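You operate a simulated robot arm through the tools that you are given. There is no shell and no other tool. Be economical: measure what you need, move in short steps, check, and stop when the job is done.

The job below is to be done with a simulated two-armed robot. You get a single attempt, and the scene is never put back.

TASK
Shut the drawer of the steel table with one drawer. Fetch the blue seal ring from the top of the steel table with one drawer and set it on top of the valve with the orange lever. Pick up the hanging label in purple with one hand, pass it to the other hand and put it on the low shelf of the steel table with three drawers. Open the right drawer of the cell panel. Any order will do.

It is judged by the outcome, as a careful person would: the job done as asked, and still so three seconds after it is handed in. It fails if anything else is knocked over, pushed out of place, dropped, spilled or broken. A push-on lid holds only when it is set on centred and level and pressed home; a screw cap is set on level and turned clockwise until tight.

THE ROBOT
Two 7-joint arms with two-finger parallel grippers on one trunk, on a base that drives. Base frame: it is fixed to the floor where the robot stands at the start and does not move with it; the origin is under the middle of the robot, x ahead of it, y to its left, z up; the surface under the hand at the start is at about z = 868. Units: mm, degrees, N and s.
The left shoulder is at the start at [50, 187, 1110], the right one opposite. With the tool pointing down near the work surface each hand reaches from about 100 to 660 mm from the robot's upright axis, wherever it stands, measured 20 degrees to its own side. Places, roughly: drawer of the steel table with one drawer [500, -100, 800]; hanging label in purple [-5250, 750, 1000]; low shelf of the steel table with three drawers [-5100, 300, 300]; right drawer of the cell panel [-700, 10400, 900]; seal ring [250, -750, 750]; valve with the orange lever (12x10x10 cm) [100, -1100, 900]. Payload 3.43 kg a hand.
Tool frame (each hand has its own): the origin (TCP) lies between the finger pads and is the grasp point; the fingertips stand 30 mm ahead of it; z points along the fingers, y is the line along which they close. Largest opening 94 mm; finger width 28, thickness 10; the body of the gripper, 50 by 96 mm, starts 55 mm behind the TCP.
Orientation is told as [roll, pitch, yaw] about the base's x, y, z axes, in that order, counted from this pose: with the fingers straight down and closing along the base's y, the tool's x points along the base's -x, its y along +y and its z along -z.

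THE INTERFACE
- The arms move only by the tool arm_command. It takes "left_commands", "right_commands" or both (then of equal length, played together; a hand with none holds still); each is a list of rows, each an object (a shift or turn left out is 0, a gripper value left out holds the last) with "grip": the opening, from 0 (shut) to 1 (fully open); "offset": the shift along the tool's x, y, z in units of 40 mm (1.0 is 40 mm), a list of three; "rotation": the turn, a rotation vector about the tool's x, y, z in units of 8 degrees (1.0 is 8 degrees), a list of three. In form: [{"grip": grip, "offset": [x, y, z], "rotation": [wx, wy, wz]}, ...]. A call has 1 to 20 rows; each row shifts and turns the commanded pose from where the row before left it, along the tool's axes as they then stand. A call with a number of a shift or a turn outside -1 to 1 is refused whole. Rows are played at 5 a second. More than 50 mm and 8.6 degrees between two rows, or a gripper value outside its range, and nothing of the call is played. A pose out of reach is approached as far as the arm can. The call stops where the force on the tool passes 40 N (or 10 N more than at its start, if that is more) or the arm is blocked; 0.2 s more then pass. The fingers move at their own pace (about 153 mm/s each) and stop on an object; they squeeze with about 27 N. The grip force told is the motor's: it shows also when the fingers shut on nothing. Time passes only in rows, and 0.2 s behind the last, so rows that do not move let the fingers close. The reply holds the time, the measured pose of the TCP, the force on the tool along the base axes, the opening and the grip force, in the units named above and with some noise, with the torque about the TCP (base axes, N m) and any sound that the robot's microphone picked up.
- Cameras (640 x 400 px; columns grow to the right, rows downward): "scene" is now at [126.8, -41, 1257.3]; the picture's right is [-0.50, -0.87, 0.00], its down [-0.61, 0.35, -0.72] and it looks along [0.62, -0.36, -0.70] (base axes); focal length 214 px, centre (320, 200). "left" rides on the left gripper at [76, -14, -102] in its tool frame; the picture's right is [0.18, 0.98, 0.00], its down [-0.75, 0.14, -0.64] and it looks along [-0.63, 0.12, 0.77] (tool axes); focal length 243 px, centre (320, 200). "right" rides on the right gripper at [76, 14, -102] in its tool frame; the picture's right is [-0.18, 0.98, 0.00], its down [-0.75, -0.14, -0.64] and it looks along [-0.63, -0.12, 0.77] (tool axes); focal length 243 px, centre (320, 200). There is no depth. A picture from a camera that has moved, and an enlarged one, comes with that camera's place and axes in the base frame and with its lens.
- capture(camera): a new picture of that camera. The clock stands still meanwhile.
- raise_lower(by): slides the trunk up (or, below 0, down) by that many mm; the arms and the scene camera ride with it, the base frame stays. It gives what a move gives, with no picture.
- roll_base(legs): drives the robot by 1 to 6 legs, each [ahead, left, turn to the left] in mm, mm and degrees, along the robot's own axes; the way and the turn of a leg run together, so that a leg with both is an arc; at most 1500 mm and 180 degrees a leg. The arms and the cameras ride along, it lands a little off, and it stops where it bumps. It gives what a move gives.
- turn_head(pan, tilt): turns the head with the scene camera to pan (to the left, within 80 degrees either way) and tilt (down, from -29 to 69), counted from straight ahead of the robot. It gives what a move gives.
- close_up(camera, box): a new picture of the part [left, top, right, bottom] of that camera's present view, enlarged. The clock stands still meanwhile.
- finish_job(): hands the job in; it is judged then, once.

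Go step by step. Nothing tells you exact positions but the pictures and the camera data: compare them with the known pose of the tool, close in by small moves and look again before you grip or let go. The budget is 165 turns and 118 pictures, counting those below and the enlarged ones. Unless the task says otherwise, let go and move clear before handing in.

The tools are called after "Request:" as name(argument=value, ...) on one line, values as JSON. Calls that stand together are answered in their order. arm_command: Moves the arms, as the interface text tells. Its arguments: {"type":"object","properties":{"left_commands":{"type":"array","items":{"type":"object","properties":{"grip":{"type":"number"},"offset":{"type":"array","items":{"type":"number"}},"rotation":{"type":"array","items":{"type":"number"}}}}},"right_commands":{"type":"array","items":{"type":"object","properties":{"grip":{"type":"number"},"offset":{"type":"array","items":{"type":"number"}},"rotation":{"type":"array","items":{"type":"number"}}}}}},"required":[]} The other tools are called the same way: raise_lower (by) slides the trunk up or down; roll_base (legs) drives the base; turn_head (pan, tilt) turns the head that bears the scene camera; capture (camera) takes a picture; close_up (camera, box) takes an enlarged picture of a part of a camera's view; finish_job () hands the job in.

At the start:

```text
time_s: 0.0
left_position: [398.7, -69.8, 1125.6]
left_tcp_rot: [0.0, 0.0, -0.1]
left_contact_force: [0.0, -0.3, -0.6]
left_wrist_torque: [0.0, 0.01, 0.06]
left_grip_width: 93.8
left_gripper_force: 0.1
right_position: [312.1, -362.4, 1153.0]
right_tcp_rot: [0.0, 0.0, -0.2]
right_contact_force: [-0.3, 0.1, 0.4]
right_wrist_torque: [-0.01, 0.02, 0.01]
right_grip_width: 94.1
right_gripper_force: 0.1
trunk travel left (down, up): [-325.0, 107.0]
robot x, y, heading: [-0.2, -1.3, 0.3]
head pan, tilt: [-29.9, 44.3]
```

scene: 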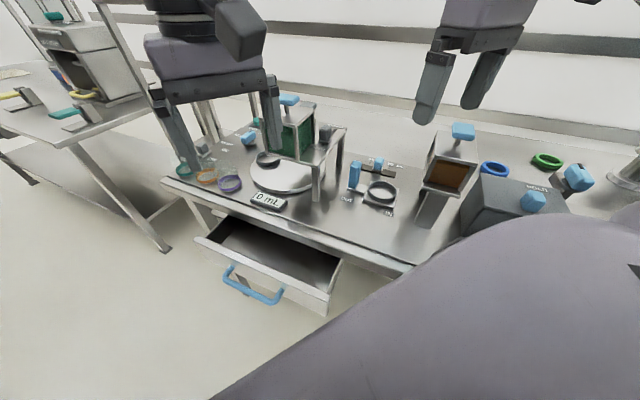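
right: 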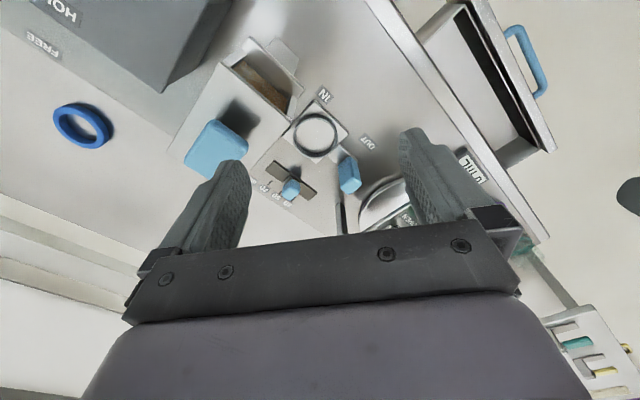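
left: 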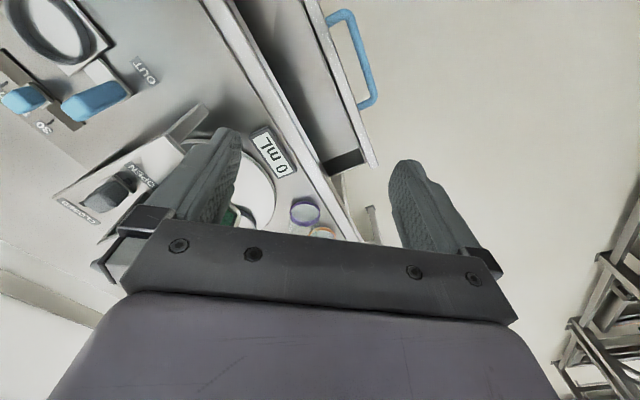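

I see the open drawer just ahead of me and the table angled to my right, with the blue ring further along it. I'll look to the right to find the valve, and enlarge the drawer.

Request:
close_up(camera="scene", box=[140, 140, 440, 328])

Request:
turn_head(pan=-75, tilt=30)

Request:
capture(camera="scene")

```text
2.13 times, centred on (290, 234) of scene
camera zoom: at [126.8, -41.0, 1257.3], right [-0.5, -0.87, 0.0], down [-0.61, 0.35, -0.72], along [0.62, -0.36, -0.7], focal length 456 px, centre (384, 128)
```

zoom: 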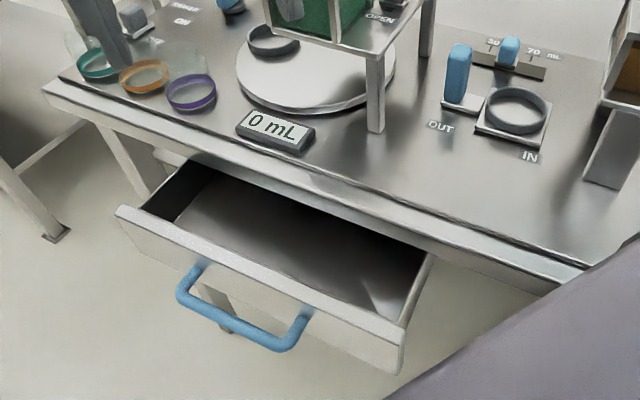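

```text
time_s: 1.1
left_position: [397.1, -69.9, 1125.2]
left_tcp_rot: [-0.1, 0.0, -0.1]
left_contact_force: [-0.7, 0.0, -0.4]
left_wrist_torque: [0.01, -0.03, 0.01]
left_grip_width: 94.1
left_gripper_force: 0.1
right_position: [311.5, -359.9, 1153.9]
right_tcp_rot: [0.0, -0.1, -0.1]
right_contact_force: [-0.1, 0.6, 0.4]
right_wrist_torque: [-0.01, 0.01, -0.01]
right_grip_width: 94.0
right_gripper_force: 0.1
trunk travel left (down, up): [-325.0, 107.0]
robot x, y, heading: [-0.8, -4.4, 0.0]
head pan, tilt: [-75.0, 30.0]
```

```text
113 pictures are left
camera scene: at [79.3, -87.5, 1278.9], right [-0.97, -0.26, 0.0], down [-0.13, 0.48, -0.87], along [0.22, -0.84, -0.5], focal length 214 px, centre (320, 200)
```

scene: 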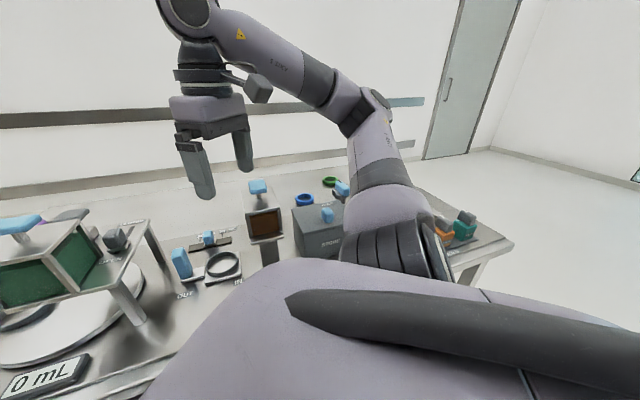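

The drawer sticks out towards (-0.58, +0.81), with its handle near [390, 5, 750]. I'll bring the left hand shut in front of the handle, turned so that it can push along the slide.

Request:
arm_command(left_commands=[{"grip": 0, "offset": [0.21, 0.62, 0.8]}, {"offset": [0.21, 0.62, 0.8]}, {"offset": [0.21, 0.62, 0.8]}, {"offset": [0.21, 0.62, 0.8]}, {"offset": [0.21, 0.62, 0.8]}, {"rotation": [0, 0, 0.97]}, {"rotation": [0, 0, 0.97]}, {"rotation": [0, 0, 0.97]}, {"rotation": [0, 0, 0.97]}, {"rotation": [0, 0, 0.97]}, {"rotation": [0, 0, 0.97]}, {"rotation": [0, 0, 0.97]}, {}])

Request:
turn_head(pan=-15, tilt=60)

Request:
capture(camera="left")

Request:
capture(camera="scene")

```text
time_s: 3.9
left_position: [355.3, 54.5, 964.9]
left_tcp_rot: [0.0, 0.0, -54.3]
left_contact_force: [-0.5, -1.2, -0.1]
left_wrist_torque: [-0.01, 0.02, -0.01]
left_grip_width: 0.0
left_gripper_force: 27.5
right_position: [311.8, -361.8, 1153.6]
right_tcp_rot: [0.1, 0.1, -0.2]
right_contact_force: [-0.4, 0.4, 0.4]
right_wrist_torque: [0.03, 0.0, 0.04]
right_grip_width: 94.0
right_gripper_force: 0.2
trunk travel left (down, up): [-325.0, 107.0]
robot x, y, heading: [-0.3, 1.7, 0.1]
head pan, tilt: [-75.0, 30.0]
```

```text
time_s: 5.2
left_position: [354.8, 55.2, 967.1]
left_tcp_rot: [0.0, 0.0, -54.3]
left_contact_force: [0.4, -0.6, 0.0]
left_wrist_torque: [0.03, -0.01, -0.01]
left_grip_width: 0.0
left_gripper_force: 27.2
right_position: [312.2, -361.3, 1154.2]
right_tcp_rot: [0.0, 0.0, -0.2]
right_contact_force: [0.1, -0.1, 0.0]
right_wrist_torque: [0.01, 0.0, -0.01]
right_grip_width: 94.1
right_gripper_force: 0.1
trunk travel left (down, up): [-325.0, 107.0]
robot x, y, heading: [-0.4, -2.0, -0.1]
head pan, tilt: [-15.0, 60.0]
```

```text
112 pictures are left
camera left: at [300.0, 107.8, 1068.2], right [0.69, 0.72, 0.0], down [0.55, -0.53, 0.64], along [0.46, -0.44, -0.77], focal length 243 px, centre (320, 200)
```

left: 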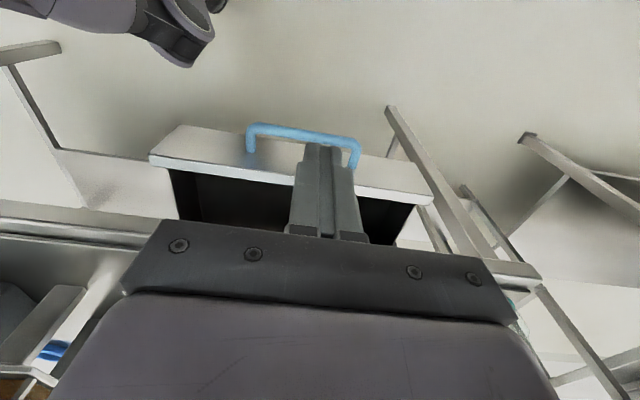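

```text
111 pictures are left
camera scene: at [120.2, -17.5, 1236.8], right [-0.26, -0.97, 0.0], down [-0.84, 0.22, -0.5], along [0.48, -0.13, -0.87], focal length 214 px, centre (320, 200)
```

scene: 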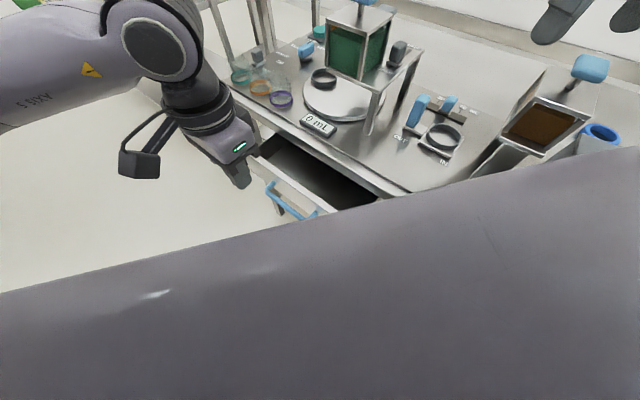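

Handle middle is about [384, -5, 755], and the hand clears it by roughly 60 mm. I'll lower to handle height and start pushing.

Request:
arm_command(left_commands=[{"offset": [0, -0.3, 0.8]}, {"offset": [0, 0, 0.9]}, {"offset": [0, 0, 0.9]}, {"offset": [0, 0, 0.9]}, {"offset": [0, 0, 0.9]}, {"offset": [0, 0, 0.9]}, {}])

Request:
capture(camera="left")

```text
time_s: 6.8
left_position: [344.8, 46.8, 752.1]
left_tcp_rot: [-0.1, 0.0, -54.3]
left_contact_force: [-0.3, -0.7, -0.4]
left_wrist_torque: [0.02, -0.02, -0.02]
left_grip_width: 0.0
left_gripper_force: 26.2
right_position: [312.4, -361.2, 1153.6]
right_tcp_rot: [0.0, 0.0, -0.1]
right_contact_force: [0.4, 0.0, 0.5]
right_wrist_torque: [0.0, 0.0, -0.01]
right_grip_width: 93.9
right_gripper_force: 0.1
trunk travel left (down, up): [-325.0, 107.0]
robot x, y, heading: [3.4, 1.0, -0.3]
head pan, tilt: [-15.0, 60.0]
```

```text
110 pictures are left
camera left: at [290.0, 100.4, 855.4], right [0.69, 0.72, 0.0], down [0.55, -0.53, 0.64], along [0.46, -0.44, -0.77], focal length 243 px, centre (320, 200)
```

left: 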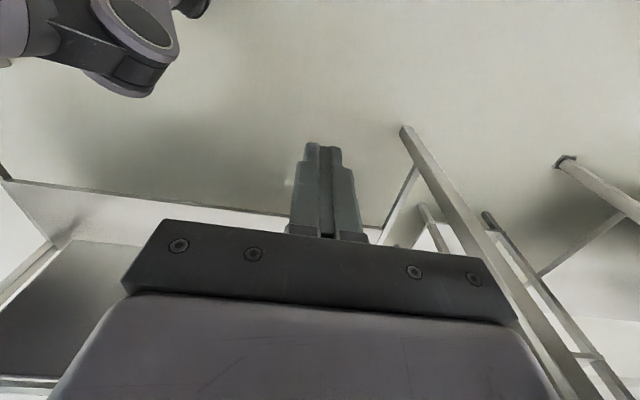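

Handle is hidden behind the gripper at this height, as expected. I'll push in along the tool's -x in small steps.

Request:
arm_command(left_commands=[{"offset": [-0.5, 0, 0]}, {"offset": [-0.5, 0, 0]}, {"offset": [-0.4, 0, 0]}, {"offset": [-0.4, 0, 0]}, {"offset": [-0.4, 0, 0]}, {"offset": [-0.4, 0, 0]}, {}])

Request:
capture(camera="scene")

```text
time_s: 8.4
left_position: [406.3, -37.3, 752.4]
left_tcp_rot: [0.0, 0.0, -54.3]
left_contact_force: [-0.1, 0.4, -0.6]
left_wrist_torque: [0.0, 0.0, 0.04]
left_grip_width: 0.0
left_gripper_force: 27.3
right_position: [310.9, -361.8, 1153.3]
right_tcp_rot: [0.0, 0.0, -0.1]
right_contact_force: [-0.8, 0.6, -0.3]
right_wrist_torque: [-0.03, -0.02, 0.0]
right_grip_width: 93.9
right_gripper_force: 0.1
trunk travel left (down, up): [-325.0, 107.0]
robot x, y, heading: [-1.1, 2.0, -0.2]
head pan, tilt: [-15.0, 60.0]
```

```text
109 pictures are left
camera scene: at [120.2, -17.4, 1236.8], right [-0.26, -0.97, 0.0], down [-0.84, 0.22, -0.5], along [0.48, -0.13, -0.87], focal length 214 px, centre (320, 200)
```

scene: 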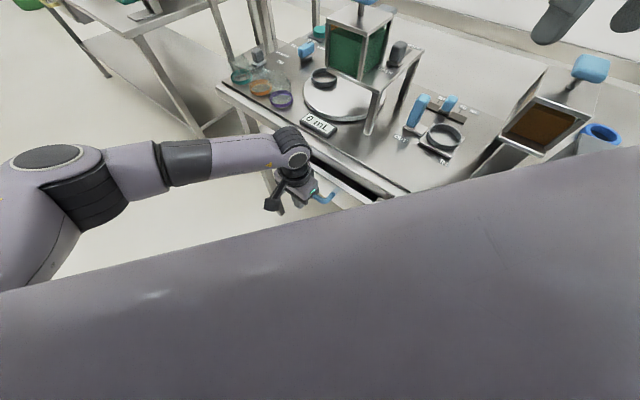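

The drawer is moving in, with only a narrow gap left. I'll keep pushing in small steps until it stops.

Request:
arm_command(left_commands=[{"offset": [-0.3, 0, 0]}, {"offset": [-0.3, 0, 0]}, {"offset": [-0.3, 0, 0]}, {"offset": [-0.25, 0, 0]}, {"offset": [-0.25, 0, 0]}, {"offset": [-0.2, 0, 0]}, {"offset": [-0.2, 0, 0]}, {"offset": [-0.2, 0, 0]}, {"offset": [-0.2, 0, 0]}])

Request:
capture(camera="scene")

```text
time_s: 9.5
left_position: [431.0, -71.3, 753.5]
left_tcp_rot: [-0.1, 0.9, -54.1]
left_contact_force: [-18.3, 19.2, 11.6]
left_wrist_torque: [-2.18, -2.13, 0.05]
left_grip_width: 0.0
left_gripper_force: 27.1
right_position: [310.0, -358.0, 1155.1]
right_tcp_rot: [0.0, -0.2, 0.0]
right_contact_force: [0.0, 0.1, 0.1]
right_wrist_torque: [0.0, -0.03, 0.01]
right_grip_width: 94.2
right_gripper_force: 0.2
trunk travel left (down, up): [-325.0, 107.0]
robot x, y, heading: [-1.5, 3.2, 0.3]
head pan, tilt: [-15.0, 60.0]
stopped in row 5 (left hand): the force on the tool passed its limit at 54 N (the readings are from after the stop); the commanded pose is now the measured one
```

```text
108 pictures are left
camera scene: at [116.7, -14.6, 1237.5], right [-0.26, -0.97, 0.0], down [-0.84, 0.22, -0.5], along [0.49, -0.13, -0.86], focal length 214 px, centre (320, 200)
```

scene: 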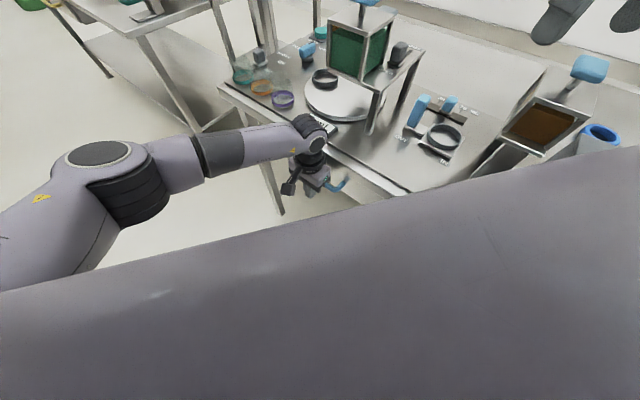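

The contact torque says the wrist met the table edge at about z 868, so the drawer may not be fully home. I'll back off, tilt the fingers forward, and look.

Request:
arm_command(left_commands=[{"offset": [0.6, 0, 0]}, {"offset": [0.6, 0, 0]}, {"offset": [0.6, 0, 0]}, {"rotation": [0, -1, 0]}, {"rotation": [0, -1, 0]}, {"rotation": [0, -1, 0]}, {"rotation": [0, -0.5, 0]}, {}])

Request:
capture(camera="scene")

Request:
capture(camera="left")

```text
time_s: 11.3
left_position: [391.8, -14.6, 751.2]
left_tcp_rot: [-0.1, -27.2, -54.2]
left_contact_force: [-0.1, -0.3, 0.2]
left_wrist_torque: [0.04, -0.01, -0.01]
left_grip_width: 0.0
left_gripper_force: 26.7
right_position: [311.1, -360.2, 1153.0]
right_tcp_rot: [0.0, 0.0, 0.0]
right_contact_force: [0.1, 0.0, 0.5]
right_wrist_torque: [0.02, 0.01, 0.02]
right_grip_width: 93.9
right_gripper_force: 0.0
trunk travel left (down, up): [-325.0, 107.0]
robot x, y, heading: [2.9, 0.4, 0.1]
head pan, tilt: [-15.0, 60.0]
```

```text
107 pictures are left
camera scene: at [119.8, -16.8, 1236.8], right [-0.26, -0.97, 0.0], down [-0.84, 0.22, -0.5], along [0.48, -0.13, -0.87], focal length 214 px, centre (320, 200)
```

scene: 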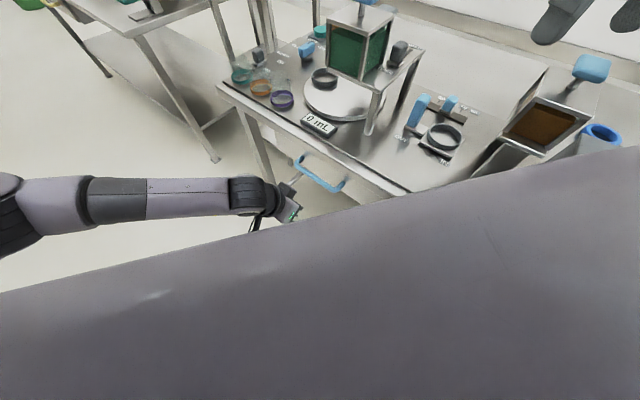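

```text
106 pictures are left
camera left: at [313.0, 69.5, 808.2], right [0.7, 0.71, -0.09], down [0.34, -0.22, 0.92], along [0.63, -0.67, -0.39], focal length 243 px, centre (320, 200)
```

left: 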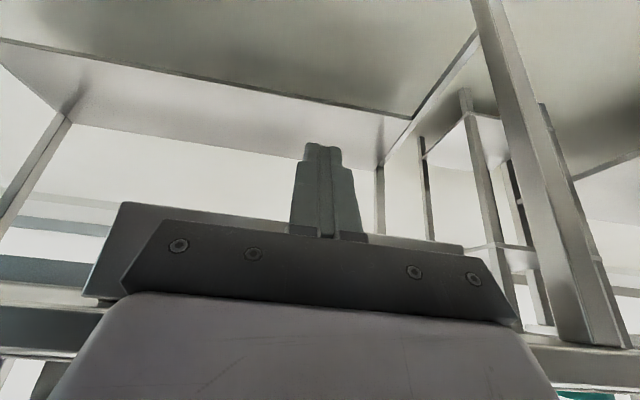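

The drawer is nearly home. Now pushing again with tilted fingers.

Request:
arm_command(left_commands=[{"offset": [-0.45, 0, 0.23]}, {"offset": [-0.45, 0, 0.23]}, {"offset": [-0.36, 0, 0.18]}, {"offset": [-0.27, 0, 0.14]}, {"offset": [-0.27, 0, 0.14]}, {"offset": [-0.2, 0, 0.1]}, {"offset": [-0.2, 0, 0.1]}, {"offset": [-0.2, 0, 0.1]}, {"offset": [-0.2, 0, 0.1]}, {"offset": [-0.2, 0, 0.1]}])

Request:
capture(camera="left")

```text
time_s: 13.2
left_position: [451.5, -98.4, 751.3]
left_tcp_rot: [0.0, -26.6, -54.1]
left_contact_force: [-15.6, 20.1, 13.3]
left_wrist_torque: [-1.6, -1.32, -0.02]
left_grip_width: 0.1
left_gripper_force: 26.8
right_position: [310.6, -356.3, 1154.9]
right_tcp_rot: [0.0, -0.2, 0.1]
right_contact_force: [-0.7, -0.5, -0.4]
right_wrist_torque: [0.0, -0.01, 0.02]
right_grip_width: 93.9
right_gripper_force: 0.0
trunk travel left (down, up): [-325.0, 107.0]
robot x, y, heading: [-1.1, 2.1, 0.1]
head pan, tilt: [-15.0, 60.0]
stopped in row 9 (left hand): the force on the tool passed its limit at 52 N (the readings are from after the stop); the commanded pose is now the measured one
```

```text
105 pictures are left
camera left: at [373.3, -13.3, 808.9], right [0.7, 0.71, -0.08], down [0.34, -0.23, 0.91], along [0.63, -0.67, -0.4], focal length 243 px, centre (320, 200)
```

left: 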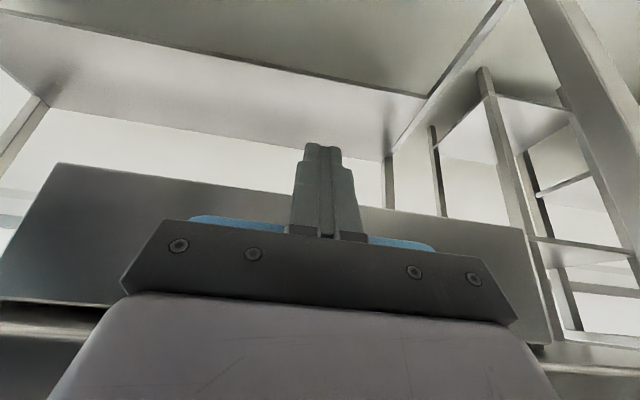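

Again the body met the table edge, though the handle has moved further. I'll back off and look at the gap.

Request:
arm_command(left_commands=[{"offset": [0.8, 0, -0.41]}, {"offset": [0.8, 0, -0.41]}, {"offset": [0.8, 0, -0.41]}, {"offset": [0.8, 0, -0.41]}, {}])

Request:
capture(camera="left")

Request:
close_up(camera="scene", box=[220, 100, 412, 220])

```text
time_s: 14.4
left_position: [368.0, 17.3, 751.6]
left_tcp_rot: [0.1, -26.6, -54.0]
left_contact_force: [-0.5, -0.8, 0.3]
left_wrist_torque: [0.03, 0.0, 0.02]
left_grip_width: 0.0
left_gripper_force: 26.8
right_position: [312.5, -360.2, 1152.1]
right_tcp_rot: [-0.1, 0.0, 0.1]
right_contact_force: [-0.2, 0.0, -1.4]
right_wrist_torque: [-0.02, 0.0, 0.01]
right_grip_width: 94.0
right_gripper_force: 0.0
trunk travel left (down, up): [-325.0, 107.0]
robot x, y, heading: [-0.9, 1.6, 0.2]
head pan, tilt: [-15.0, 60.0]
```

```text
104 pictures are left
camera left: at [290.6, 100.8, 808.5], right [0.7, 0.71, -0.08], down [0.34, -0.23, 0.91], along [0.63, -0.66, -0.4], focal length 243 px, centre (320, 200)
```

left: 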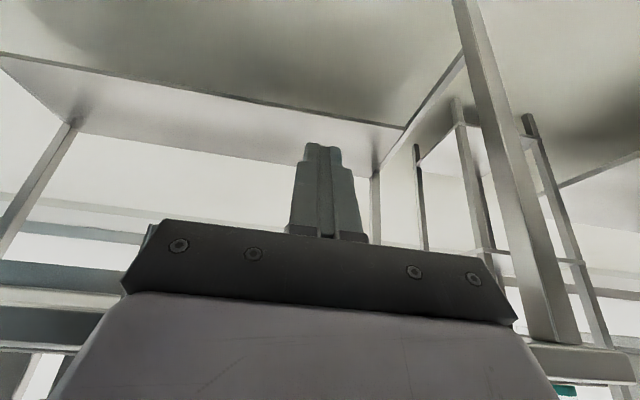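

```text
3.33 times, centred on (316, 160) of scene
camera zoom: at [119.5, -16.2, 1236.8], right [-0.26, -0.97, 0.0], down [-0.84, 0.22, -0.5], along [0.48, -0.13, -0.87], focal length 715 px, centre (333, 333)
```

zoom: 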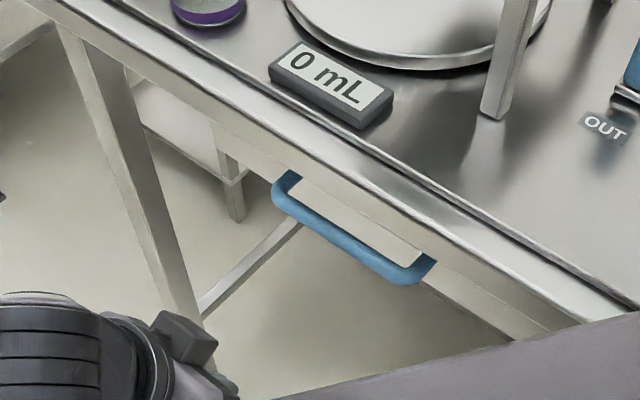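

The handle now lies under the table overhang, so I can't tell yet whether it is home. I'll tilt the hand more so it fits under the edge, and look.

Request:
arm_command(left_commands=[{"rotation": [0, -1, 0]}, {"rotation": [0, -1, 0]}, {"rotation": [0, -1, 0]}, {"offset": [-0.56, 0, -0.46]}, {}])

Request:
capture(camera="left")

```text
time_s: 15.6
left_position: [367.3, 17.5, 780.3]
left_tcp_rot: [0.0, -50.6, -54.0]
left_contact_force: [0.8, -0.5, 0.3]
left_wrist_torque: [0.03, -0.02, -0.05]
left_grip_width: 0.3
left_gripper_force: 26.4
right_position: [311.2, -358.8, 1153.0]
right_tcp_rot: [0.1, 0.0, 0.1]
right_contact_force: [0.0, -1.0, -0.5]
right_wrist_torque: [-0.02, -0.02, 0.0]
right_grip_width: 93.7
right_gripper_force: 0.0
trunk travel left (down, up): [-325.0, 107.0]
robot x, y, heading: [0.5, 1.5, 0.2]
head pan, tilt: [-15.0, 60.0]
```

```text
102 pictures are left
camera left: at [282.8, 112.3, 786.4], right [0.73, 0.67, -0.14], down [0.1, 0.1, 0.99], along [0.68, -0.73, 0.0], focal length 243 px, centre (320, 200)
```

left: 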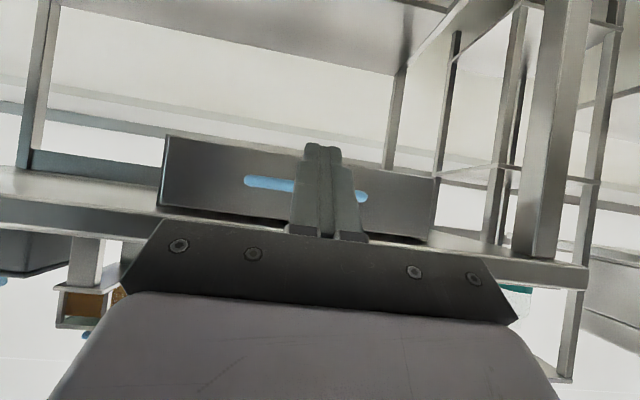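

A clear view now: the drawer front sits under the top with its handle at z ≈ 768. I'll press straight in with the fingertips.

Request:
arm_command(left_commands=[{"offset": [-0.635, 0, 0.773]}, {"offset": [-0.635, 0, 0.773]}, {"offset": [-0.635, 0, 0.773]}, {"offset": [-0.2, 0, 0.244]}, {"offset": [-0.2, 0, 0.244]}, {"offset": [-0.2, 0, 0.244]}, {"offset": [-0.2, 0, 0.244]}, {"offset": [-0.2, 0, 0.244]}, {"offset": [-0.2, 0, 0.244]}])

Request:
capture(camera="left")

```text
time_s: 16.9
left_position: [449.0, -93.0, 768.4]
left_tcp_rot: [-0.2, -48.9, -53.4]
left_contact_force: [-0.8, 0.9, -1.4]
left_wrist_torque: [0.06, 0.01, 0.03]
left_grip_width: 0.2
left_gripper_force: 27.0
right_position: [313.5, -359.9, 1153.3]
right_tcp_rot: [0.1, -0.1, 0.1]
right_contact_force: [0.5, -0.4, 0.0]
right_wrist_torque: [0.01, -0.04, 0.01]
right_grip_width: 93.9
right_gripper_force: 0.1
trunk travel left (down, up): [-325.0, 107.0]
robot x, y, heading: [-1.8, 2.7, 0.3]
head pan, tilt: [-15.0, 60.0]
stopped in row 6 (left hand): the force on the tool passed its limit at 82 N (the readings are from after the stop); the commanded pose is now the measured one
```

```text
101 pictures are left
camera left: at [362.8, 0.8, 778.8], right [0.72, 0.68, -0.14], down [0.12, 0.07, 0.99], along [0.68, -0.73, -0.03], focal length 243 px, centre (320, 200)
```

left: 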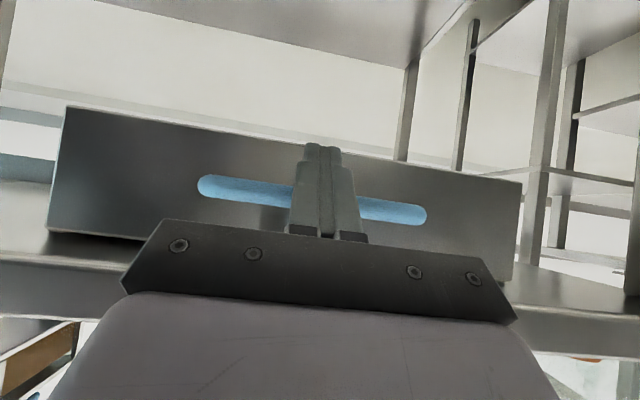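

Hard stop at the handle. I'll press once more slowly to see whether anything still gives.

Request:
arm_command(left_commands=[{"offset": [-0.066, 0, 0.075]}, {"offset": [-0.066, 0, 0.075]}, {"offset": [-0.066, 0, 0.075]}, {"offset": [-0.066, 0, 0.075]}, {"offset": [-0.066, 0, 0.075]}, {"offset": [-0.066, 0, 0.075]}])

Request:
capture(camera="left")

```text
time_s: 17.8
left_position: [454.1, -99.6, 761.2]
left_tcp_rot: [0.2, -47.8, -53.3]
left_contact_force: [-4.2, 5.5, -0.2]
left_wrist_torque: [-0.06, -0.05, -0.09]
left_grip_width: 0.0
left_gripper_force: 26.9
right_position: [310.9, -357.4, 1154.6]
right_tcp_rot: [0.0, 0.0, 0.2]
right_contact_force: [0.7, -0.4, -0.3]
right_wrist_torque: [0.01, 0.0, 0.01]
right_grip_width: 94.1
right_gripper_force: 0.1
trunk travel left (down, up): [-325.0, 107.0]
robot x, y, heading: [-3.5, 0.3, 0.2]
head pan, tilt: [-15.0, 60.0]
stopped in row 4 (left hand): the force on the tool passed its limit at 47 N (the readings are from after the stop); the commanded pose is now the measured one
```

```text
100 pictures are left
camera left: at [367.9, -4.8, 774.7], right [0.71, 0.69, -0.14], down [0.13, 0.06, 0.99], along [0.69, -0.72, -0.05], focal length 243 px, centre (320, 200)
```

left: 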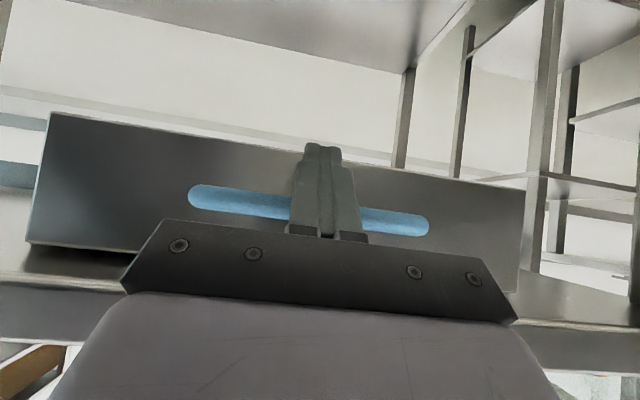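

The drawer takes 47 N at its handle without moving, so I take it as closed. I'll withdraw the left hand, straighten it up, and look for the valve.

Request:
arm_command(left_commands=[{"offset": [0.66, 0, -0.74]}, {"offset": [0.66, 0, -0.74]}, {"offset": [0.66, 0, -0.74]}, {"offset": [0.66, 0, -0.74]}, {"rotation": [0, 1, 0]}, {"rotation": [0, 1, 0]}, {"rotation": [0, 1, 0]}, {"rotation": [0, 1, 0]}, {"rotation": [0, 1, 0]}, {"rotation": [0, 1, 0]}, {"offset": [0, 0, -1]}, {"offset": [0, 0, -1]}, {"offset": [0, 0, -1]}, {"offset": [0, 0, -1]}, {"offset": [0, 0, -1]}, {"offset": [0, 0, -1]}, {"offset": [0, 0, -1]}, {"offset": [0, 0, -1]}, {"offset": [0, 0, -1]}, {}])

Request:
turn_head(pan=-55, tilt=25)

Request:
capture(camera="scene")

Request:
capture(camera="left")

```text
time_s: 22.0
left_position: [362.2, 27.9, 1123.6]
left_tcp_rot: [0.0, 0.0, -53.3]
left_contact_force: [-0.2, -0.5, -0.1]
left_wrist_torque: [0.02, -0.01, -0.05]
left_grip_width: 0.1
left_gripper_force: 27.2
right_position: [311.5, -358.3, 1153.5]
right_tcp_rot: [0.0, 0.0, 0.2]
right_contact_force: [-0.1, 0.0, -0.1]
right_wrist_torque: [-0.03, 0.0, 0.02]
right_grip_width: 94.4
right_gripper_force: 0.1
trunk travel left (down, up): [-325.0, 107.0]
robot x, y, heading: [1.2, 2.6, 0.3]
head pan, tilt: [-15.0, 60.0]
```

```text
time_s: 23.1
left_position: [360.9, 28.4, 1123.3]
left_tcp_rot: [0.0, 0.2, -53.3]
left_contact_force: [0.4, 0.0, 0.2]
left_wrist_torque: [0.03, 0.01, 0.0]
left_grip_width: 0.0
left_gripper_force: 27.2
right_position: [311.2, -357.5, 1153.0]
right_tcp_rot: [0.0, 0.1, 0.2]
right_contact_force: [-0.9, -0.4, -0.3]
right_wrist_torque: [0.01, 0.05, 0.06]
right_grip_width: 93.8
right_gripper_force: 0.1
trunk travel left (down, up): [-325.0, 107.0]
robot x, y, heading: [-5.8, 0.2, 0.5]
head pan, tilt: [-55.0, 25.0]
```

```text
99 pictures are left
camera scene: at [107.7, -73.3, 1286.8], right [-0.82, -0.58, 0.0], down [-0.24, 0.35, -0.91], along [0.52, -0.74, -0.42], focal length 214 px, centre (320, 200)
```

scene: 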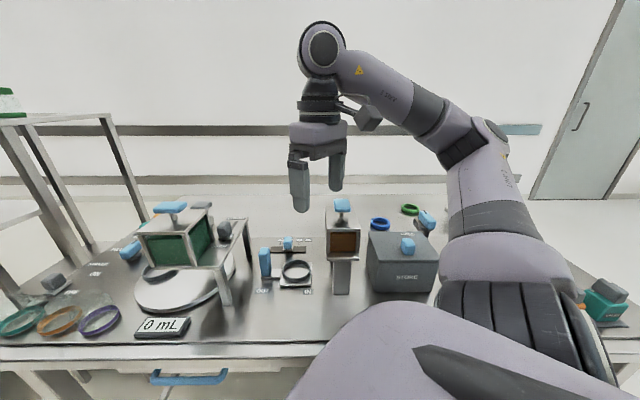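

```text
98 pictures are left
camera left: at [305.2, 81.4, 1226.5], right [0.68, 0.73, 0.0], down [0.56, -0.52, 0.64], along [0.47, -0.43, -0.77], focal length 243 px, centre (320, 200)
```

left: 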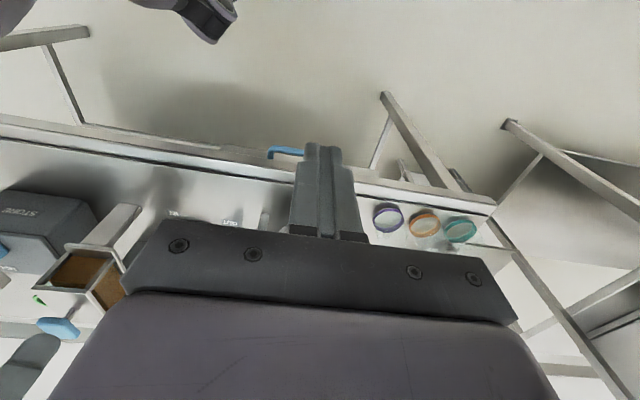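

The drawer handle sits tucked under the table edge, and the ring is near [318, -758, 875]. I'll turn to face the table squarely and move up to it.

Request:
roll_base(legs=[[0, 0, -54.4], [100, 0, 0]])

Request:
turn_head(pan=-35, tilt=25)

Request:
capture(camera="scene")

Request:
capture(camera="right")

```text
time_s: 26.6
left_position: [290.7, -359.2, 1123.7]
left_tcp_rot: [0.0, 0.1, -107.7]
left_contact_force: [-0.2, -0.4, 0.4]
left_wrist_torque: [-0.01, -0.01, 0.0]
left_grip_width: 0.0
left_gripper_force: 27.4
right_position: [-53.1, -543.3, 1152.0]
right_tcp_rot: [0.0, -0.1, -54.4]
right_contact_force: [0.3, 0.0, -0.4]
right_wrist_torque: [-0.02, 0.02, -0.02]
right_grip_width: 94.1
right_gripper_force: 0.1
trunk travel left (down, up): [-325.0, 107.0]
robot x, y, heading: [54.1, -78.6, -54.4]
head pan, tilt: [-55.0, 25.0]
```

```text
time_s: 27.5
left_position: [289.9, -358.8, 1123.2]
left_tcp_rot: [0.0, 0.1, -107.8]
left_contact_force: [0.1, -0.7, -0.3]
left_wrist_torque: [0.0, 0.01, 0.02]
left_grip_width: 0.0
left_gripper_force: 27.0
right_position: [-54.4, -543.5, 1153.3]
right_tcp_rot: [0.1, 0.0, -54.3]
right_contact_force: [0.5, -0.8, 0.1]
right_wrist_torque: [-0.02, 0.01, 0.01]
right_grip_width: 94.1
right_gripper_force: 0.0
trunk travel left (down, up): [-325.0, 107.0]
robot x, y, heading: [55.1, -77.8, -54.3]
head pan, tilt: [-35.0, 25.0]
```

```text
97 pictures are left
camera scene: at [89.9, -218.8, 1286.9], right [-1.0, -0.01, 0.0], down [-0.01, 0.42, -0.91], along [0.01, -0.91, -0.42], focal length 214 px, centre (320, 200)
```

scene: 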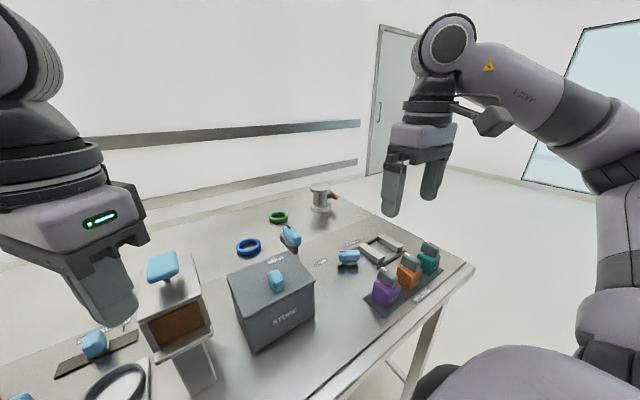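

```text
96 pictures are left
camera right: at [-85.3, -473.5, 1255.0], right [0.91, 0.42, 0.0], down [0.33, -0.69, 0.64], along [0.27, -0.58, -0.77], focal length 243 px, centre (320, 200)
```

right: 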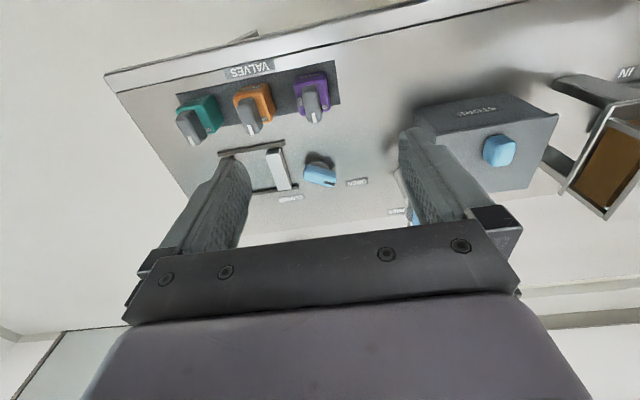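

Now the whole right part of the table is visible; the metal valve with the orange lever stands at the far corner behind the green ring. I'll enlarge it.

Request:
close_up(camera="scene", box=[220, 160, 380, 260])

```text
4.00 times, centred on (300, 210) of scene
camera zoom: at [89.9, -218.8, 1286.9], right [-1.0, -0.01, 0.0], down [-0.01, 0.42, -0.91], along [0.01, -0.91, -0.42], focal length 858 px, centre (400, 160)
```

zoom: 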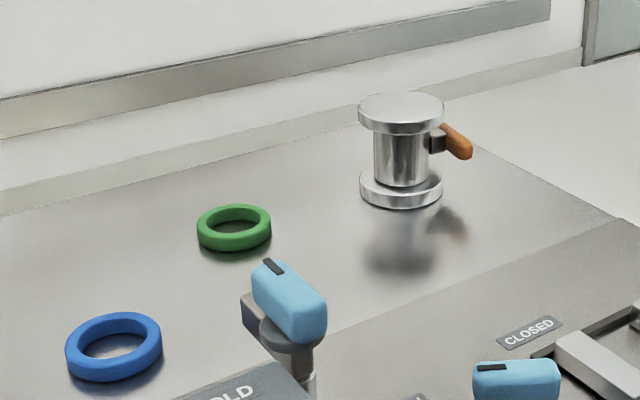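

Ring is at about [316, -758, 878] and the valve top at about [98, -1032, 970]. I'll check my clearance to the table edge before moving closer.

Request:
turn_head(pan=0, tilt=69)

Request:
capture(camera="scene")

```text
time_s: 28.6
left_position: [289.9, -358.2, 1123.7]
left_tcp_rot: [0.0, 0.0, -107.8]
left_contact_force: [0.2, 0.2, -0.5]
left_wrist_torque: [0.03, 0.02, -0.01]
left_grip_width: 0.1
left_gripper_force: 27.1
right_position: [-53.4, -543.5, 1152.0]
right_tcp_rot: [0.1, -0.1, -54.3]
right_contact_force: [-0.8, 0.0, -1.0]
right_wrist_torque: [0.0, 0.01, 0.0]
right_grip_width: 94.1
right_gripper_force: 0.0
trunk travel left (down, up): [-325.0, 107.0]
robot x, y, heading: [57.3, -83.2, -54.2]
head pan, tilt: [0.0, 68.8]
```

```text
94 pictures are left
camera scene: at [121.4, -172.0, 1227.5], right [-0.81, -0.58, 0.0], down [-0.55, 0.76, -0.36], along [0.21, -0.29, -0.93], focal length 214 px, centre (320, 200)
```

scene: 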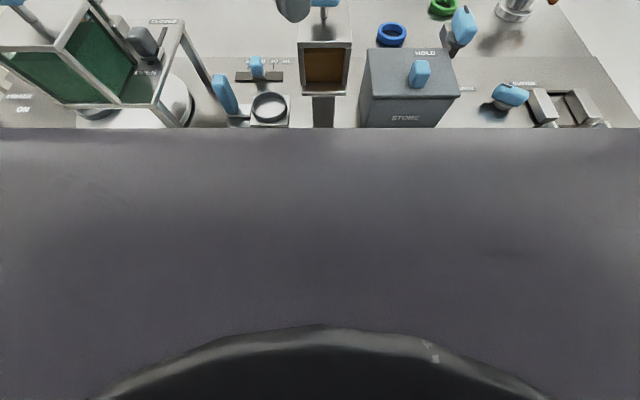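

My chest is close to the edge, so I'll only go 30 mm further in and reach for the ring with the hand tilted forward 40°.

Request:
roll_base(legs=[[30, 0, 0]])

Request:
arm_command(right_commands=[{"grip": 1, "rotation": [0, -1, 0]}, {"rotation": [0, -1, 0]}, {"rotation": [0, -1, 0]}, {"rotation": [0, -1, 0]}, {"rotation": [0, -1, 0]}, {"offset": [-0.69, 0.4375, 0.579]}, {"offset": [-0.69, 0.4375, 0.579]}, {"offset": [-0.69, 0.4375, 0.579]}, {"offset": [-0.69, 0.4375, 0.579]}, {"offset": [-0.69, 0.4375, 0.579]}, {"offset": [-0.69, 0.4375, 0.579]}, {"offset": [-0.69, 0.4375, 0.579]}, {"offset": [-0.69, 0.4375, 0.579]}, {"offset": [-0.69, 0.4375, 0.579]}, {"offset": [-0.69, 0.4375, 0.579]}, {}])

Request:
capture(camera="right")

```text
time_s: 29.4
left_position: [307.7, -383.6, 1123.1]
left_tcp_rot: [0.0, 0.2, -107.9]
left_contact_force: [0.4, -0.6, 0.4]
left_wrist_torque: [0.06, 0.0, -0.02]
left_grip_width: 0.0
left_gripper_force: 27.1
right_position: [-34.7, -567.8, 1151.4]
right_tcp_rot: [-0.1, 0.0, -54.3]
right_contact_force: [0.6, -0.1, -0.9]
right_wrist_torque: [0.0, 0.03, 0.01]
right_grip_width: 93.9
right_gripper_force: 0.0
trunk travel left (down, up): [-325.0, 107.0]
robot x, y, heading: [70.9, -104.0, -54.1]
head pan, tilt: [0.0, 68.8]
```

```text
time_s: 32.8
left_position: [306.9, -382.8, 1123.2]
left_tcp_rot: [-0.1, 0.1, -107.9]
left_contact_force: [0.1, -0.5, -0.4]
left_wrist_torque: [-0.03, -0.01, 0.0]
left_grip_width: 0.0
left_gripper_force: 26.5
right_position: [317.0, -757.3, 1153.5]
right_tcp_rot: [0.0, -40.1, -54.2]
right_contact_force: [0.3, 0.2, 0.0]
right_wrist_torque: [-0.02, 0.01, 0.02]
right_grip_width: 94.2
right_gripper_force: 0.0
trunk travel left (down, up): [-325.0, 107.0]
robot x, y, heading: [71.3, -102.8, -54.3]
head pan, tilt: [0.0, 68.8]
```

```text
93 pictures are left
camera right: at [256.3, -648.9, 1182.3], right [0.88, 0.46, 0.12], down [-0.02, -0.22, 0.98], along [0.48, -0.86, -0.18], focal length 243 px, centre (320, 200)
```

right: 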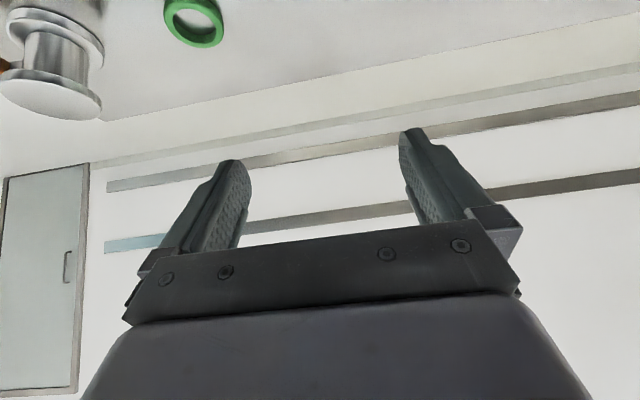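

The hand is over the ring's place. I'll lower it to z ≈ 960 and check both cameras.

Request:
arm_command(right_commands=[{"offset": [0.643, 0, 0.766]}, {"offset": [0.643, 0, 0.766]}, {"offset": [0.643, 0, 0.766]}, {"offset": [0.643, 0, 0.766]}, {"offset": [0.45, 0, 0.536]}, {"offset": [0.25, 0, -0.21]}, {}])

Request:
capture(camera="right")

Request:
turn_head(pan=-12, tilt=30)

Request:
close_up(camera="scene", box=[220, 130, 420, 255])

```text
time_s: 34.4
left_position: [307.0, -381.7, 1124.3]
left_tcp_rot: [0.0, 0.1, -107.9]
left_contact_force: [0.9, 0.3, 0.0]
left_wrist_torque: [0.01, 0.01, -0.01]
left_grip_width: 0.0
left_gripper_force: 27.0
right_position: [307.9, -748.2, 964.9]
right_tcp_rot: [-0.1, -39.9, -54.4]
right_contact_force: [0.3, -0.4, 0.4]
right_wrist_torque: [0.0, 0.0, 0.01]
right_grip_width: 94.0
right_gripper_force: 0.2
trunk travel left (down, up): [-325.0, 107.0]
robot x, y, heading: [77.3, -102.8, -54.1]
head pan, tilt: [0.0, 68.8]
```

```text
92 pictures are left
camera right: at [248.4, -639.3, 993.7], right [0.88, 0.46, 0.12], down [-0.02, -0.22, 0.98], along [0.47, -0.86, -0.18], focal length 243 px, centre (320, 200)
```

right: 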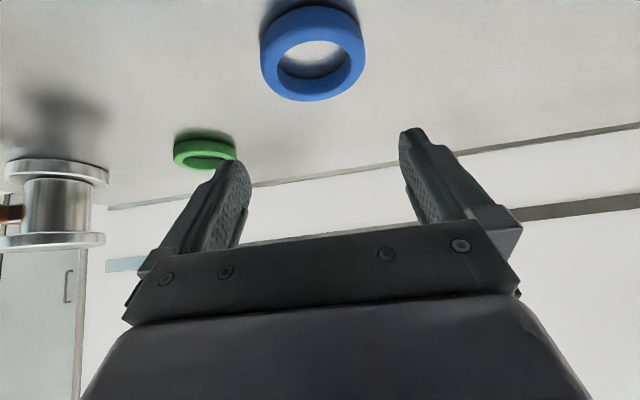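

```text
time_s: 35.5
left_position: [306.5, -382.9, 1124.1]
left_tcp_rot: [0.0, 0.1, -107.8]
left_contact_force: [-1.0, -0.3, 0.8]
left_wrist_torque: [-0.01, -0.02, 0.0]
left_grip_width: 0.2
left_gripper_force: 27.1
right_position: [309.0, -748.1, 965.2]
right_tcp_rot: [-0.1, -40.0, -54.3]
right_contact_force: [0.2, 0.5, -0.2]
right_wrist_torque: [0.03, -0.04, -0.02]
right_grip_width: 94.1
right_gripper_force: 0.1
trunk travel left (down, up): [-325.0, 107.0]
robot x, y, heading: [73.8, -106.5, -54.3]
head pan, tilt: [-12.0, 30.0]
```

```text
3.20 times, centred on (320, 192) of scene
camera zoom: at [142.7, -233.5, 1278.8], right [-0.91, -0.4, 0.0], down [-0.2, 0.46, -0.87], along [0.35, -0.79, -0.5], focal length 686 px, centre (320, 224)
```

zoom: 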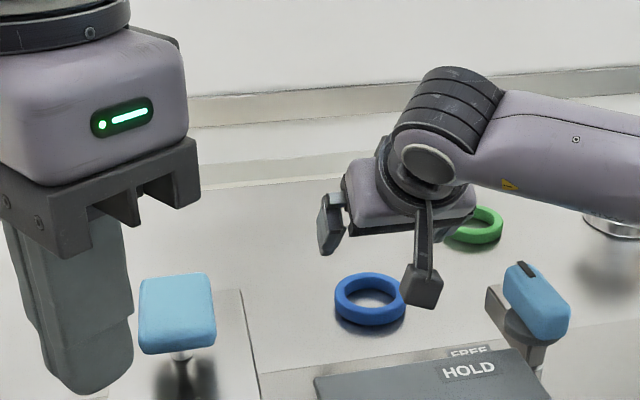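

Ring centre is about [317, -751]. I'll correct by a few mm, lower to straddle it, and check before gripping.

Request:
arm_command(right_commands=[{"offset": [0.109, 0.125, -0.092]}, {"offset": [0.4, 0, 0.476]}, {"offset": [0.3, 0, 0.357]}, {"offset": [0.2, 0, 0.238]}, {"offset": [0.1, 0, 0.119]}, {}])

Request:
capture(camera="right")

Request:
close_up(camera="scene", box=[280, 170, 376, 230])

```text
time_s: 36.9
left_position: [306.3, -382.2, 1124.4]
left_tcp_rot: [-0.1, 0.1, -107.8]
left_contact_force: [-0.1, 0.4, -1.0]
left_wrist_torque: [0.01, 0.01, 0.0]
left_grip_width: 0.0
left_gripper_force: 27.0
right_position: [310.0, -739.2, 902.1]
right_tcp_rot: [0.1, -40.0, -54.3]
right_contact_force: [-0.2, 0.1, 0.4]
right_wrist_torque: [-0.01, -0.05, 0.01]
right_grip_width: 94.0
right_gripper_force: 0.1
trunk travel left (down, up): [-325.0, 107.0]
robot x, y, heading: [77.4, -106.0, -54.3]
head pan, tilt: [-12.0, 30.0]
```

```text
90 pictures are left
camera right: at [249.7, -630.8, 931.9], right [0.88, 0.46, 0.12], down [-0.02, -0.22, 0.98], along [0.47, -0.86, -0.18], focal length 243 px, centre (320, 200)
```

right: 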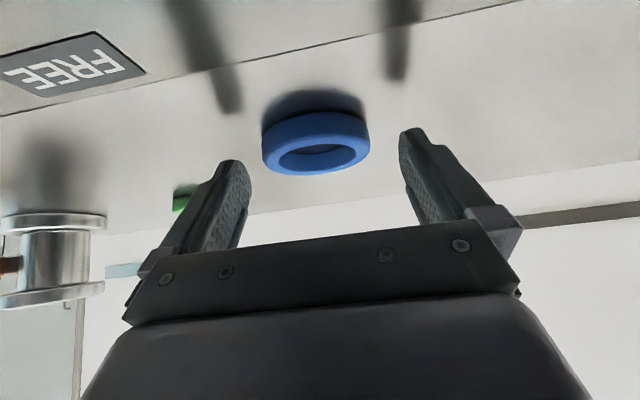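

```text
6.67 times, centred on (328, 200) of scene
camera zoom: at [142.6, -233.5, 1278.9], right [-0.91, -0.4, 0.0], down [-0.2, 0.46, -0.87], along [0.35, -0.79, -0.5], focal length 1430 px, centre (267, 200)
```

zoom: 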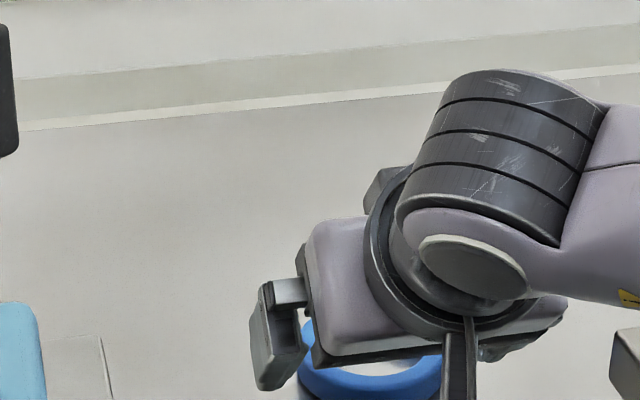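

The two hand views together put the ring a bit lower and further: about [324, -764, 864], diameter ~71, table at ~855. I'll go forward 15 mm and down 10 mm and look.

Request:
arm_command(right_commands=[{"offset": [-0.29, -0.06, 0.244]}, {"offset": [0.08, 0, 0.096]}, {"offset": [0.08, 0, 0.096]}, {}])

Request:
capture(camera="right")

```text
time_s: 37.9
left_position: [307.2, -382.9, 1122.8]
left_tcp_rot: [0.0, 0.1, -107.8]
left_contact_force: [0.2, 0.1, -0.2]
left_wrist_torque: [0.0, -0.02, 0.03]
left_grip_width: 0.1
left_gripper_force: 27.3
right_position: [317.1, -753.2, 894.0]
right_tcp_rot: [0.0, -39.9, -54.3]
right_contact_force: [0.0, 0.2, -0.4]
right_wrist_torque: [-0.01, 0.02, 0.0]
right_grip_width: 94.0
right_gripper_force: 0.0
trunk travel left (down, up): [-325.0, 107.0]
robot x, y, heading: [73.5, -101.7, -54.4]
head pan, tilt: [-12.0, 30.0]
```

```text
88 pictures are left
camera right: at [256.3, -644.3, 922.3], right [0.88, 0.46, 0.12], down [-0.02, -0.22, 0.98], along [0.47, -0.86, -0.18], focal length 243 px, centre (320, 200)
```

right: 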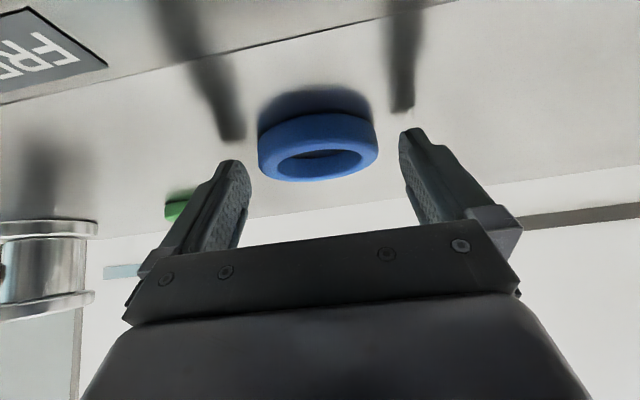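

Aligned: the ring centre is on the finger centre line. Lower 5 mm and close.

Request:
arm_command(right_commands=[{"offset": [0.08, 0, 0.096]}, {}, {"grip": 0}, {"grip": 0}, {"grip": 0}, {"grip": 0}])

Request:
capture(camera="right")

```text
time_s: 39.2
left_position: [306.3, -381.0, 1124.4]
left_tcp_rot: [0.1, 0.1, -107.8]
left_contact_force: [0.5, 0.3, 0.2]
left_wrist_torque: [-0.04, 0.03, -0.02]
left_grip_width: 0.1
left_gripper_force: 27.3
right_position: [315.7, -753.2, 891.9]
right_tcp_rot: [0.0, -40.4, -54.2]
right_contact_force: [-3.6, -3.6, 19.0]
right_wrist_torque: [-0.37, 0.1, 0.06]
right_grip_width: 71.5
right_gripper_force: 27.1
trunk travel left (down, up): [-325.0, 107.0]
robot x, y, heading: [72.8, -101.2, -54.2]
head pan, tilt: [-12.0, 30.0]
```

```text
87 pictures are left
camera right: at [255.8, -644.5, 920.1], right [0.88, 0.46, 0.12], down [-0.02, -0.21, 0.98], along [0.47, -0.86, -0.17], focal length 243 px, centre (320, 200)
```

right: 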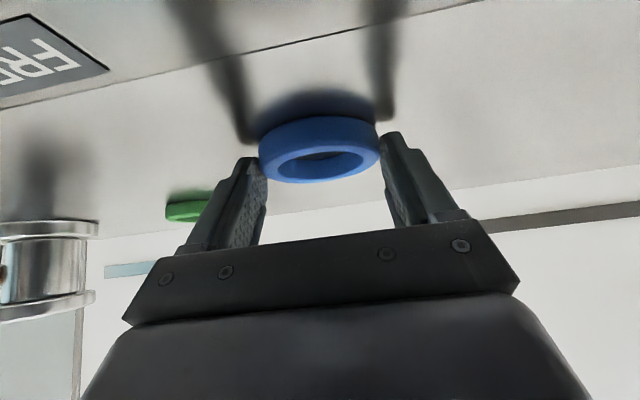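

The ring is gripped at 71.5 mm wide. Lifting it straight up.

Request:
arm_command(right_commands=[{"offset": [-0.2, 0, -0.24]}, {"offset": [-0.4, 0, -0.48]}, {"offset": [-0.643, 0, -0.766]}, {"offset": [-0.643, 0, -0.766]}, {"offset": [-0.643, 0, -0.766]}, {"offset": [-0.643, 0, -0.766]}, {"offset": [-0.643, 0, -0.766]}, {}])

Request:
capture(camera="right")

```text
time_s: 41.0
left_position: [307.1, -382.8, 1122.8]
left_tcp_rot: [0.0, 0.1, -107.9]
left_contact_force: [0.3, 0.6, -0.2]
left_wrist_torque: [-0.01, -0.02, -0.02]
left_grip_width: 0.0
left_gripper_force: 26.8
right_position: [316.6, -754.3, 1124.6]
right_tcp_rot: [0.0, -40.0, -54.2]
right_contact_force: [-0.1, -0.5, -0.1]
right_wrist_torque: [-0.01, 0.0, -0.04]
right_grip_width: 71.3
right_gripper_force: 26.5
trunk travel left (down, up): [-325.0, 107.0]
robot x, y, heading: [73.3, -106.5, -54.2]
head pan, tilt: [-12.0, 30.0]
```

```text
86 pictures are left
camera right: at [256.8, -644.8, 1154.4], right [0.88, 0.46, 0.12], down [-0.02, -0.22, 0.98], along [0.47, -0.86, -0.18], focal length 243 px, centre (320, 200)
```

right: 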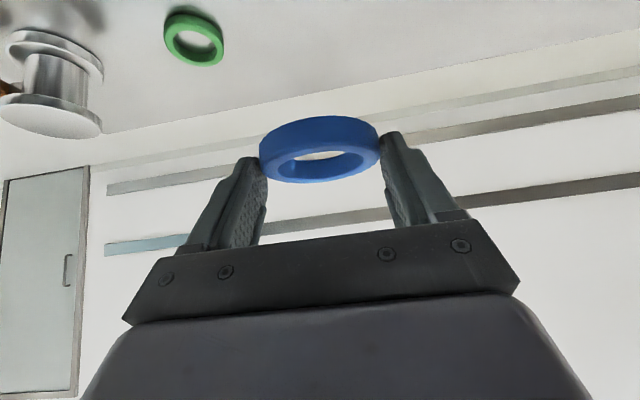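

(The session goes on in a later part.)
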